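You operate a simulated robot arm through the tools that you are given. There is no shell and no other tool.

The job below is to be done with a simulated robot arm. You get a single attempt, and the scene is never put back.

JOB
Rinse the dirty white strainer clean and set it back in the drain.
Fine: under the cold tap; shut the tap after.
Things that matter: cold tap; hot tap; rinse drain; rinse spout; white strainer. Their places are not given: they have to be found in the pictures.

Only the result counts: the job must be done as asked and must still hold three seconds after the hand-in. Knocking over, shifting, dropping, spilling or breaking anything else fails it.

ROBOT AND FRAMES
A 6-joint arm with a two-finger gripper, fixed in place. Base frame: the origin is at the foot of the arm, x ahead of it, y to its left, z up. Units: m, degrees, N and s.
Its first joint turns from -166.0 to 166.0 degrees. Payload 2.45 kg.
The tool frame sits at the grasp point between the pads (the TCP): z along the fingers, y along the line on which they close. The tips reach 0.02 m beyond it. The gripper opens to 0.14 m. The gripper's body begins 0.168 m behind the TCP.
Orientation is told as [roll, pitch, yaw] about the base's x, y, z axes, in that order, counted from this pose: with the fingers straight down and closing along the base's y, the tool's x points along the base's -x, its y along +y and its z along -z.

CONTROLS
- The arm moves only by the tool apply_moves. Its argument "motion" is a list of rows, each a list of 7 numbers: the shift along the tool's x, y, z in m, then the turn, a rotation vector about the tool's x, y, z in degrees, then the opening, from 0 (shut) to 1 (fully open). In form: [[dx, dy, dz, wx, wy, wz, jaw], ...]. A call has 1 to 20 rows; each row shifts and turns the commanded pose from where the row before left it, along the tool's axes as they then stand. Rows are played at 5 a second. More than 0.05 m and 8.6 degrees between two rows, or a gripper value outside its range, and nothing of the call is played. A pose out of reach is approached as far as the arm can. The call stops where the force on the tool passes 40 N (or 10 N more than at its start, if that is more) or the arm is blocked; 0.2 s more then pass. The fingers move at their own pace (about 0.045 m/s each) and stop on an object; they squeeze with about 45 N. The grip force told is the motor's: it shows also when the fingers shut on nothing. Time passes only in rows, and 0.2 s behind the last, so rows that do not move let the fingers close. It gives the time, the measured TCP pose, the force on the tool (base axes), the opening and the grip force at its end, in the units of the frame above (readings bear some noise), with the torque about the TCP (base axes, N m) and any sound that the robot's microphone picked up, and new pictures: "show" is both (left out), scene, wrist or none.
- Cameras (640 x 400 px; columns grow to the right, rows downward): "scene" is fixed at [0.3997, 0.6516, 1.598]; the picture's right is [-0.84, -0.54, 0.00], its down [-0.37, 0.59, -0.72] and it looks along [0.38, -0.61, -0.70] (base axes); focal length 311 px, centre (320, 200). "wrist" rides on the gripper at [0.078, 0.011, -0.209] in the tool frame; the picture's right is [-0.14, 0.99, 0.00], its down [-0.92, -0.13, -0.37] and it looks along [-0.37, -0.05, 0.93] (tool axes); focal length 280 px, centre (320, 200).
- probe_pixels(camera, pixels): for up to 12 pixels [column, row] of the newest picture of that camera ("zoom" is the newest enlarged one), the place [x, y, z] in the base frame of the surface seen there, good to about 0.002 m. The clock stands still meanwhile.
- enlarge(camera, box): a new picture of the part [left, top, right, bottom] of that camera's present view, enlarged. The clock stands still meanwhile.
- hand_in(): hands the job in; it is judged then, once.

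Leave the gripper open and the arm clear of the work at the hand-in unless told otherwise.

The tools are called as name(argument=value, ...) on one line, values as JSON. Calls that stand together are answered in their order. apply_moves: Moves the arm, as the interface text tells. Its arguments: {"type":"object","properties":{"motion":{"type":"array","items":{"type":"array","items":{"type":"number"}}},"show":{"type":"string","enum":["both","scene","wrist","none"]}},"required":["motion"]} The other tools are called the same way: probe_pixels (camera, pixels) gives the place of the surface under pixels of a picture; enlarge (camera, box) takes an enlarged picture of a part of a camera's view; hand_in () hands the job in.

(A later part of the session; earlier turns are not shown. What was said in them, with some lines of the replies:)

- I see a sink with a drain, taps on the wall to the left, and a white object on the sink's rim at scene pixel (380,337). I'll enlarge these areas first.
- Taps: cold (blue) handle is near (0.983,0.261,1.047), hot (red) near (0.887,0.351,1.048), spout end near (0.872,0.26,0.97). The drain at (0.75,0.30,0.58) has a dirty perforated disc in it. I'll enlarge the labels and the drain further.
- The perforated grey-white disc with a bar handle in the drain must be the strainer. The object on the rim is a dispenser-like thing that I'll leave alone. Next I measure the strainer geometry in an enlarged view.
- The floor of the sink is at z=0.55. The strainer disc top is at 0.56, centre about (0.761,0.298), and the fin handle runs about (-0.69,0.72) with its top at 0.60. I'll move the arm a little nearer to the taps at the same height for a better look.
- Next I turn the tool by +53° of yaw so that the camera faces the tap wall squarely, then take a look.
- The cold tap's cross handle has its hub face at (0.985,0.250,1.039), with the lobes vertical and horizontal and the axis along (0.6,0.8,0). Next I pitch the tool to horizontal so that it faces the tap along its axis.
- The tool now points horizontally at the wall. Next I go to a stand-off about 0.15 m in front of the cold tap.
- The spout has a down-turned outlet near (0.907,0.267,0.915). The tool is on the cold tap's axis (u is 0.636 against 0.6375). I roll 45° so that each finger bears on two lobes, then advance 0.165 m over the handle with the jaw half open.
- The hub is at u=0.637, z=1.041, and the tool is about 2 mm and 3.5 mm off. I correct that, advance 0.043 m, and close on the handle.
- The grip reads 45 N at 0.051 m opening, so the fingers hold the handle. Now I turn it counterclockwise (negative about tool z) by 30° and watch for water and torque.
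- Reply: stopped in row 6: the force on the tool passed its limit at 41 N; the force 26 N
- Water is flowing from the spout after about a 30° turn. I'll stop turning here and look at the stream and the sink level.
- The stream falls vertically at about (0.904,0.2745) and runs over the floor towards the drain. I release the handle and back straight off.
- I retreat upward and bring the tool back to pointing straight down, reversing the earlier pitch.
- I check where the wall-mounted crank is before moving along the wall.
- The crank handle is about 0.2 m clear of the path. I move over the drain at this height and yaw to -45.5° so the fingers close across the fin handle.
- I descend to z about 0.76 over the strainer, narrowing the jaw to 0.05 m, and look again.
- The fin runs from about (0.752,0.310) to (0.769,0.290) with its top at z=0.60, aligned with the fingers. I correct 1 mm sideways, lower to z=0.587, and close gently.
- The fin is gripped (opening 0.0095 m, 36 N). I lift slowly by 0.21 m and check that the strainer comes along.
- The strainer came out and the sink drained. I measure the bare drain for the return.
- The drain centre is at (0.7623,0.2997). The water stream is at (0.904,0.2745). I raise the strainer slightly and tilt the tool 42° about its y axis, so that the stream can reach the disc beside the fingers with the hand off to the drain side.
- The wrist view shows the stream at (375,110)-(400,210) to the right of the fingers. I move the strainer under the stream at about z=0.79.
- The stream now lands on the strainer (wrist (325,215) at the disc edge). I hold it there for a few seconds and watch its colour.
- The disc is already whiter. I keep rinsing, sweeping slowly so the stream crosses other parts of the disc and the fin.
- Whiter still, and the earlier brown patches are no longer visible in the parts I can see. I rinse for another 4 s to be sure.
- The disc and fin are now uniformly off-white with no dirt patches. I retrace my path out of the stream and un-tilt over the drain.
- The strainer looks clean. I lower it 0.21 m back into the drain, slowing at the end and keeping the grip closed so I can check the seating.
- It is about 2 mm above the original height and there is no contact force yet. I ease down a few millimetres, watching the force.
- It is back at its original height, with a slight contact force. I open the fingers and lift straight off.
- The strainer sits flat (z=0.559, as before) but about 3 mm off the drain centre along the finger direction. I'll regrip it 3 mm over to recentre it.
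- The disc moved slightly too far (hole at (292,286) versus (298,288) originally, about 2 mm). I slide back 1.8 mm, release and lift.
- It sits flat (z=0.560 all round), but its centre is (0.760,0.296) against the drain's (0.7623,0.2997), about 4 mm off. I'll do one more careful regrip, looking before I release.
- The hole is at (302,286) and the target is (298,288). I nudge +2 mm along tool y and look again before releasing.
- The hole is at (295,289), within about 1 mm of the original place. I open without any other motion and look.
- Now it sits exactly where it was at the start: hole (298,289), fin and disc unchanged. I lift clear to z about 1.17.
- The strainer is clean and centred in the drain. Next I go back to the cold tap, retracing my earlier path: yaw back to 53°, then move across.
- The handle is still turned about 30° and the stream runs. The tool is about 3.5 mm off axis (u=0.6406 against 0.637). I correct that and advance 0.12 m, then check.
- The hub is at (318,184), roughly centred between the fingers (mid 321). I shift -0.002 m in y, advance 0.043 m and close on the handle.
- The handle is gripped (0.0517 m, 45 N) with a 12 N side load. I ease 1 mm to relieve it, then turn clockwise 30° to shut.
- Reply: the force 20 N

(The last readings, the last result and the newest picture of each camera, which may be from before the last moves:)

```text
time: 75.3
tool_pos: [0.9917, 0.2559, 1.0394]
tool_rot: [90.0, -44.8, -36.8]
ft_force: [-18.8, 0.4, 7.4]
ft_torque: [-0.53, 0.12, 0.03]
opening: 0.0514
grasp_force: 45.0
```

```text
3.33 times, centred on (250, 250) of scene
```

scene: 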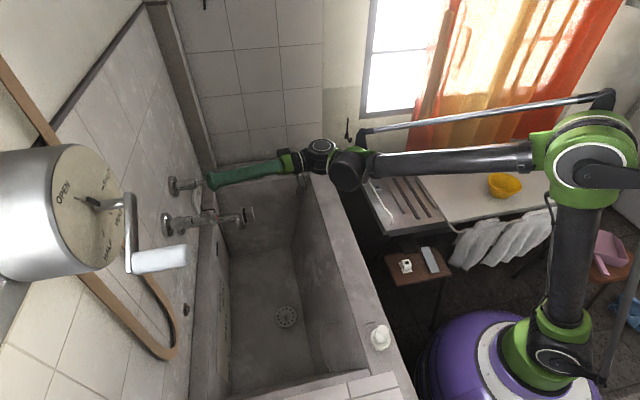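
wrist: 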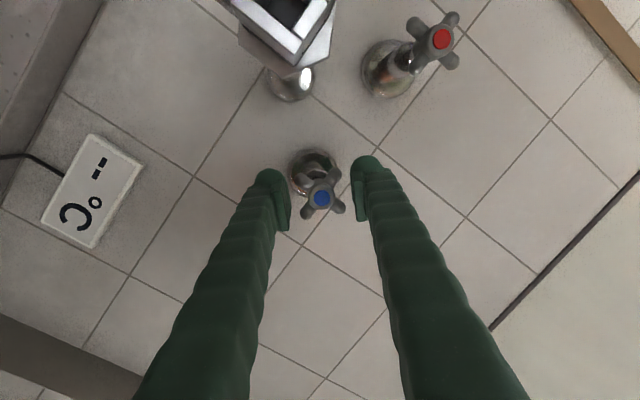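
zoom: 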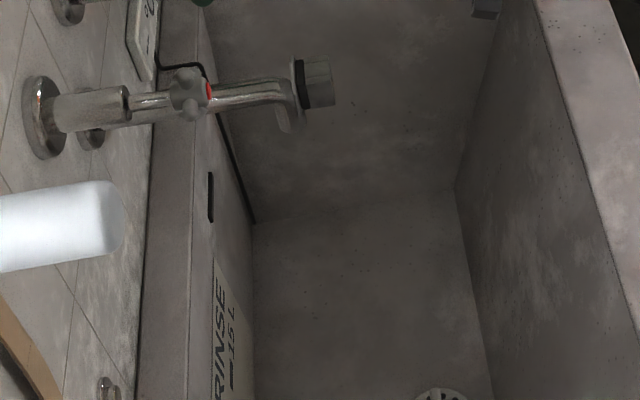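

The stream has stopped. I add a 3° snug-up to be sure it's shut, then release and back off straight.

apply_moves(motion=[[0, 0, 0, 0, 0, 3, 0.1], [0, 0, 0, 0, 0, 0, 0.1], [0, 0, 0, 0, 0, 0, 0.3], [0, 0, 0, 0, 0, 0, 0.6], [0, 0, 0, 0, 0, 0, 0.6], [0, 0, 0, 0, 0, 0, 0.6], [0, 0, -0.04, 0, 0, 0, 0.6], [0, 0, -0.04, 0, 0, 0, 0.6], [0, 0, -0.04, 0, 0, 0, 0.6], [0, 0, -0.04, 0, 0, 0, 0.6], [0, 0, 0, 0, 0, 0, 0.6]], show="both")

enlarge(camera="wrist", box=[230, 0, 430, 190])

enlarge(camera="scene", box=[170, 170, 330, 340])

```text
time: 77.7
tool_pos: [0.8957, 0.1266, 1.0378]
tool_rot: [89.9, -41.8, -36.8]
ft_force: [-0.4, 0.4, -0.1]
ft_torque: [0.03, 0.0, 0.0]
opening: 0.0842
grasp_force: 0.0
```

scene: 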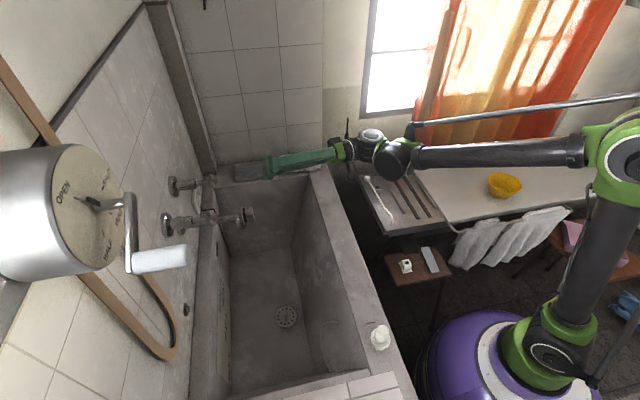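
wrist: 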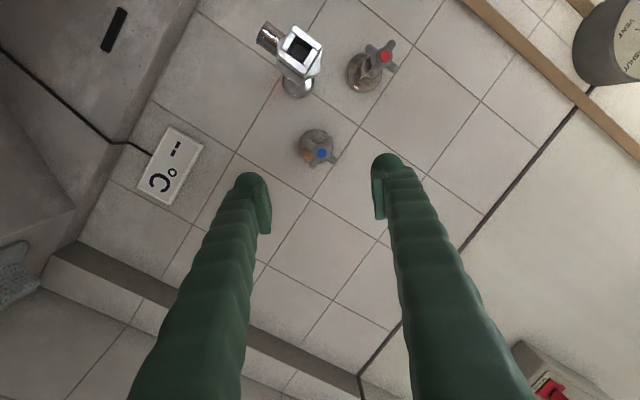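

```text
2.11 times, centred on (330, 95) of wrist
```

zoom: 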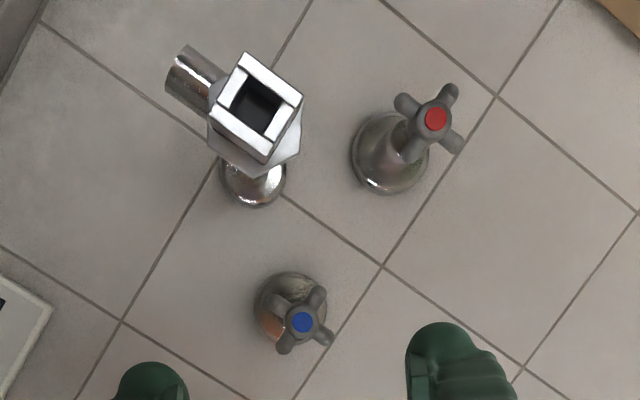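

```text
2.35 times, centred on (250, 255) of scene
```

zoom: 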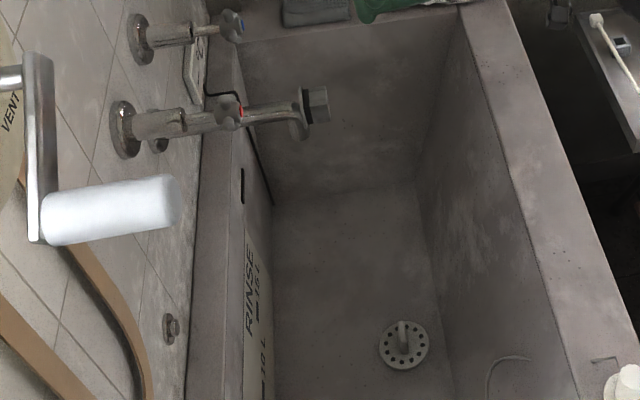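

The tap is shut, no stream is visible, and the strainer is in the drain. I roll back level, raise and retreat the arm clear with the gripper open, and wait a moment to confirm there is no drip.

apply_moves(motion=[[0, 0, -0.03, 0, 0, -8, 0.8], [0, 0, -0.03, 0, 0, -8, 1], [0, 0, -0.03, 0, 0, -8, 1], [0, 0, -0.03, 0, 0, -8, 1], [0, 0, 0, 0, 0, -8, 1], [0, 0, 0, 0, 0, -8, 1], [-0.04, 0, 0, 0, 0, 0, 1], [-0.04, 0, 0, 0, 0, 0, 1], [-0.04, 0, 0, 0, 0, 0, 1], [-0.04, 0, 0, 0, 0, 0, 1], [0, 0, 0, 0, 0, 0, 1], [0, 0, 0, 0, 0, 0, 1], [0, 0, 0, 0, 0, 0, 1], [0, 0, 0, 0, 0, 0, 1]], show="both")

enlarge(camera="scene", box=[150, 150, 310, 250])

enlarge(camera="scene", box=[262, 295, 312, 335])

```text
time: 80.7
tool_pos: [0.8255, 0.0297, 1.197]
tool_rot: [86.9, -89.8, -33.8]
ft_force: [-0.5, -1.1, 0.3]
ft_torque: [0.02, -0.02, 0.0]
opening: 0.1401
grasp_force: 0.1
```

scene: 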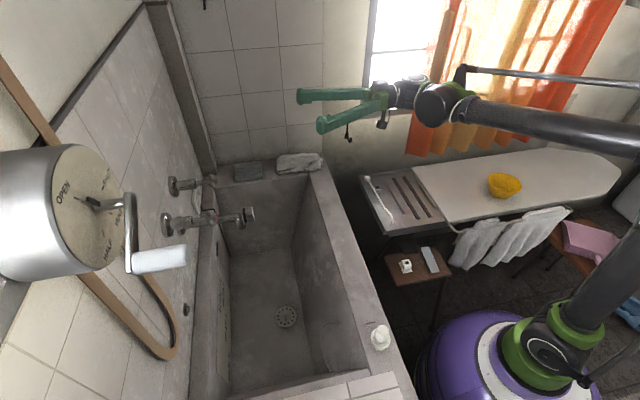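
wrist: 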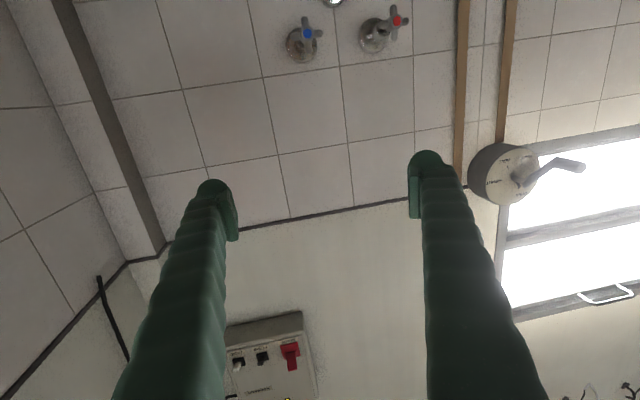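

```text
4.00 times, centred on (230, 200) of scene
```

zoom: 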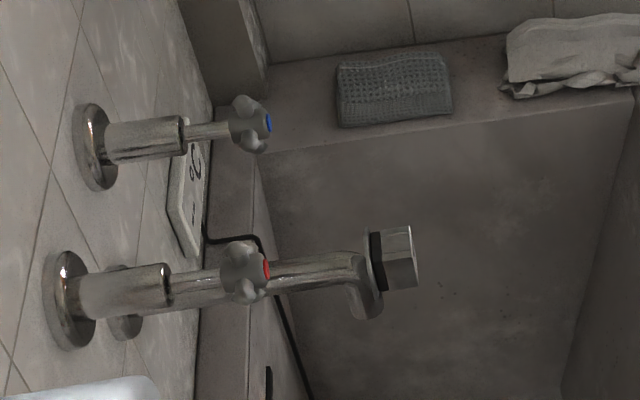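

```text
10.00 times, centred on (287, 315) of scene
```

zoom: 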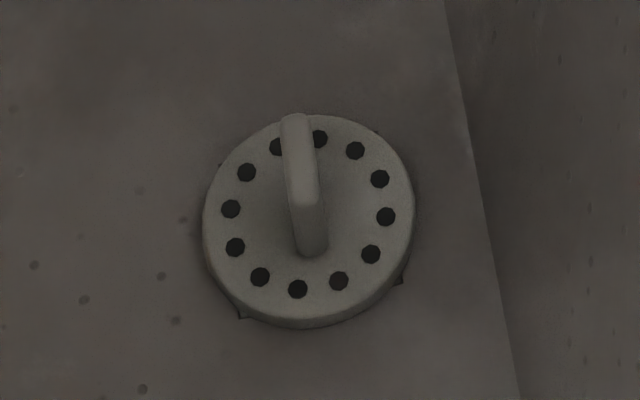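

The strainer is clean and seated in the drain, no water runs, both taps look shut, and nothing else has moved. The gripper is open and the arm is clear, so I hand in.

hand_in()

```text
The job is handed in.
```

I rinsed the strainer under the cold tap, set it back in the drain and shut the tap. The job is handed in, but no result has come back, so I don't know how it was judged.

- **Strainer:** I held it in the stream for about 12 seconds, until the top and handle were an even off-white with no dirt patches. I never saw the underside. It sits flat in its original place, after I regripped it to correct a shift of about 4 mm.
- **Cold tap:** I opened it about 30° and turned it back the same amount plus 3°. The last pictures show no stream, and I didn't touch the hot tap.
- **Everything else:** nothing else looks moved in the last pictures. I left the arm clear of the sink with the gripper open.
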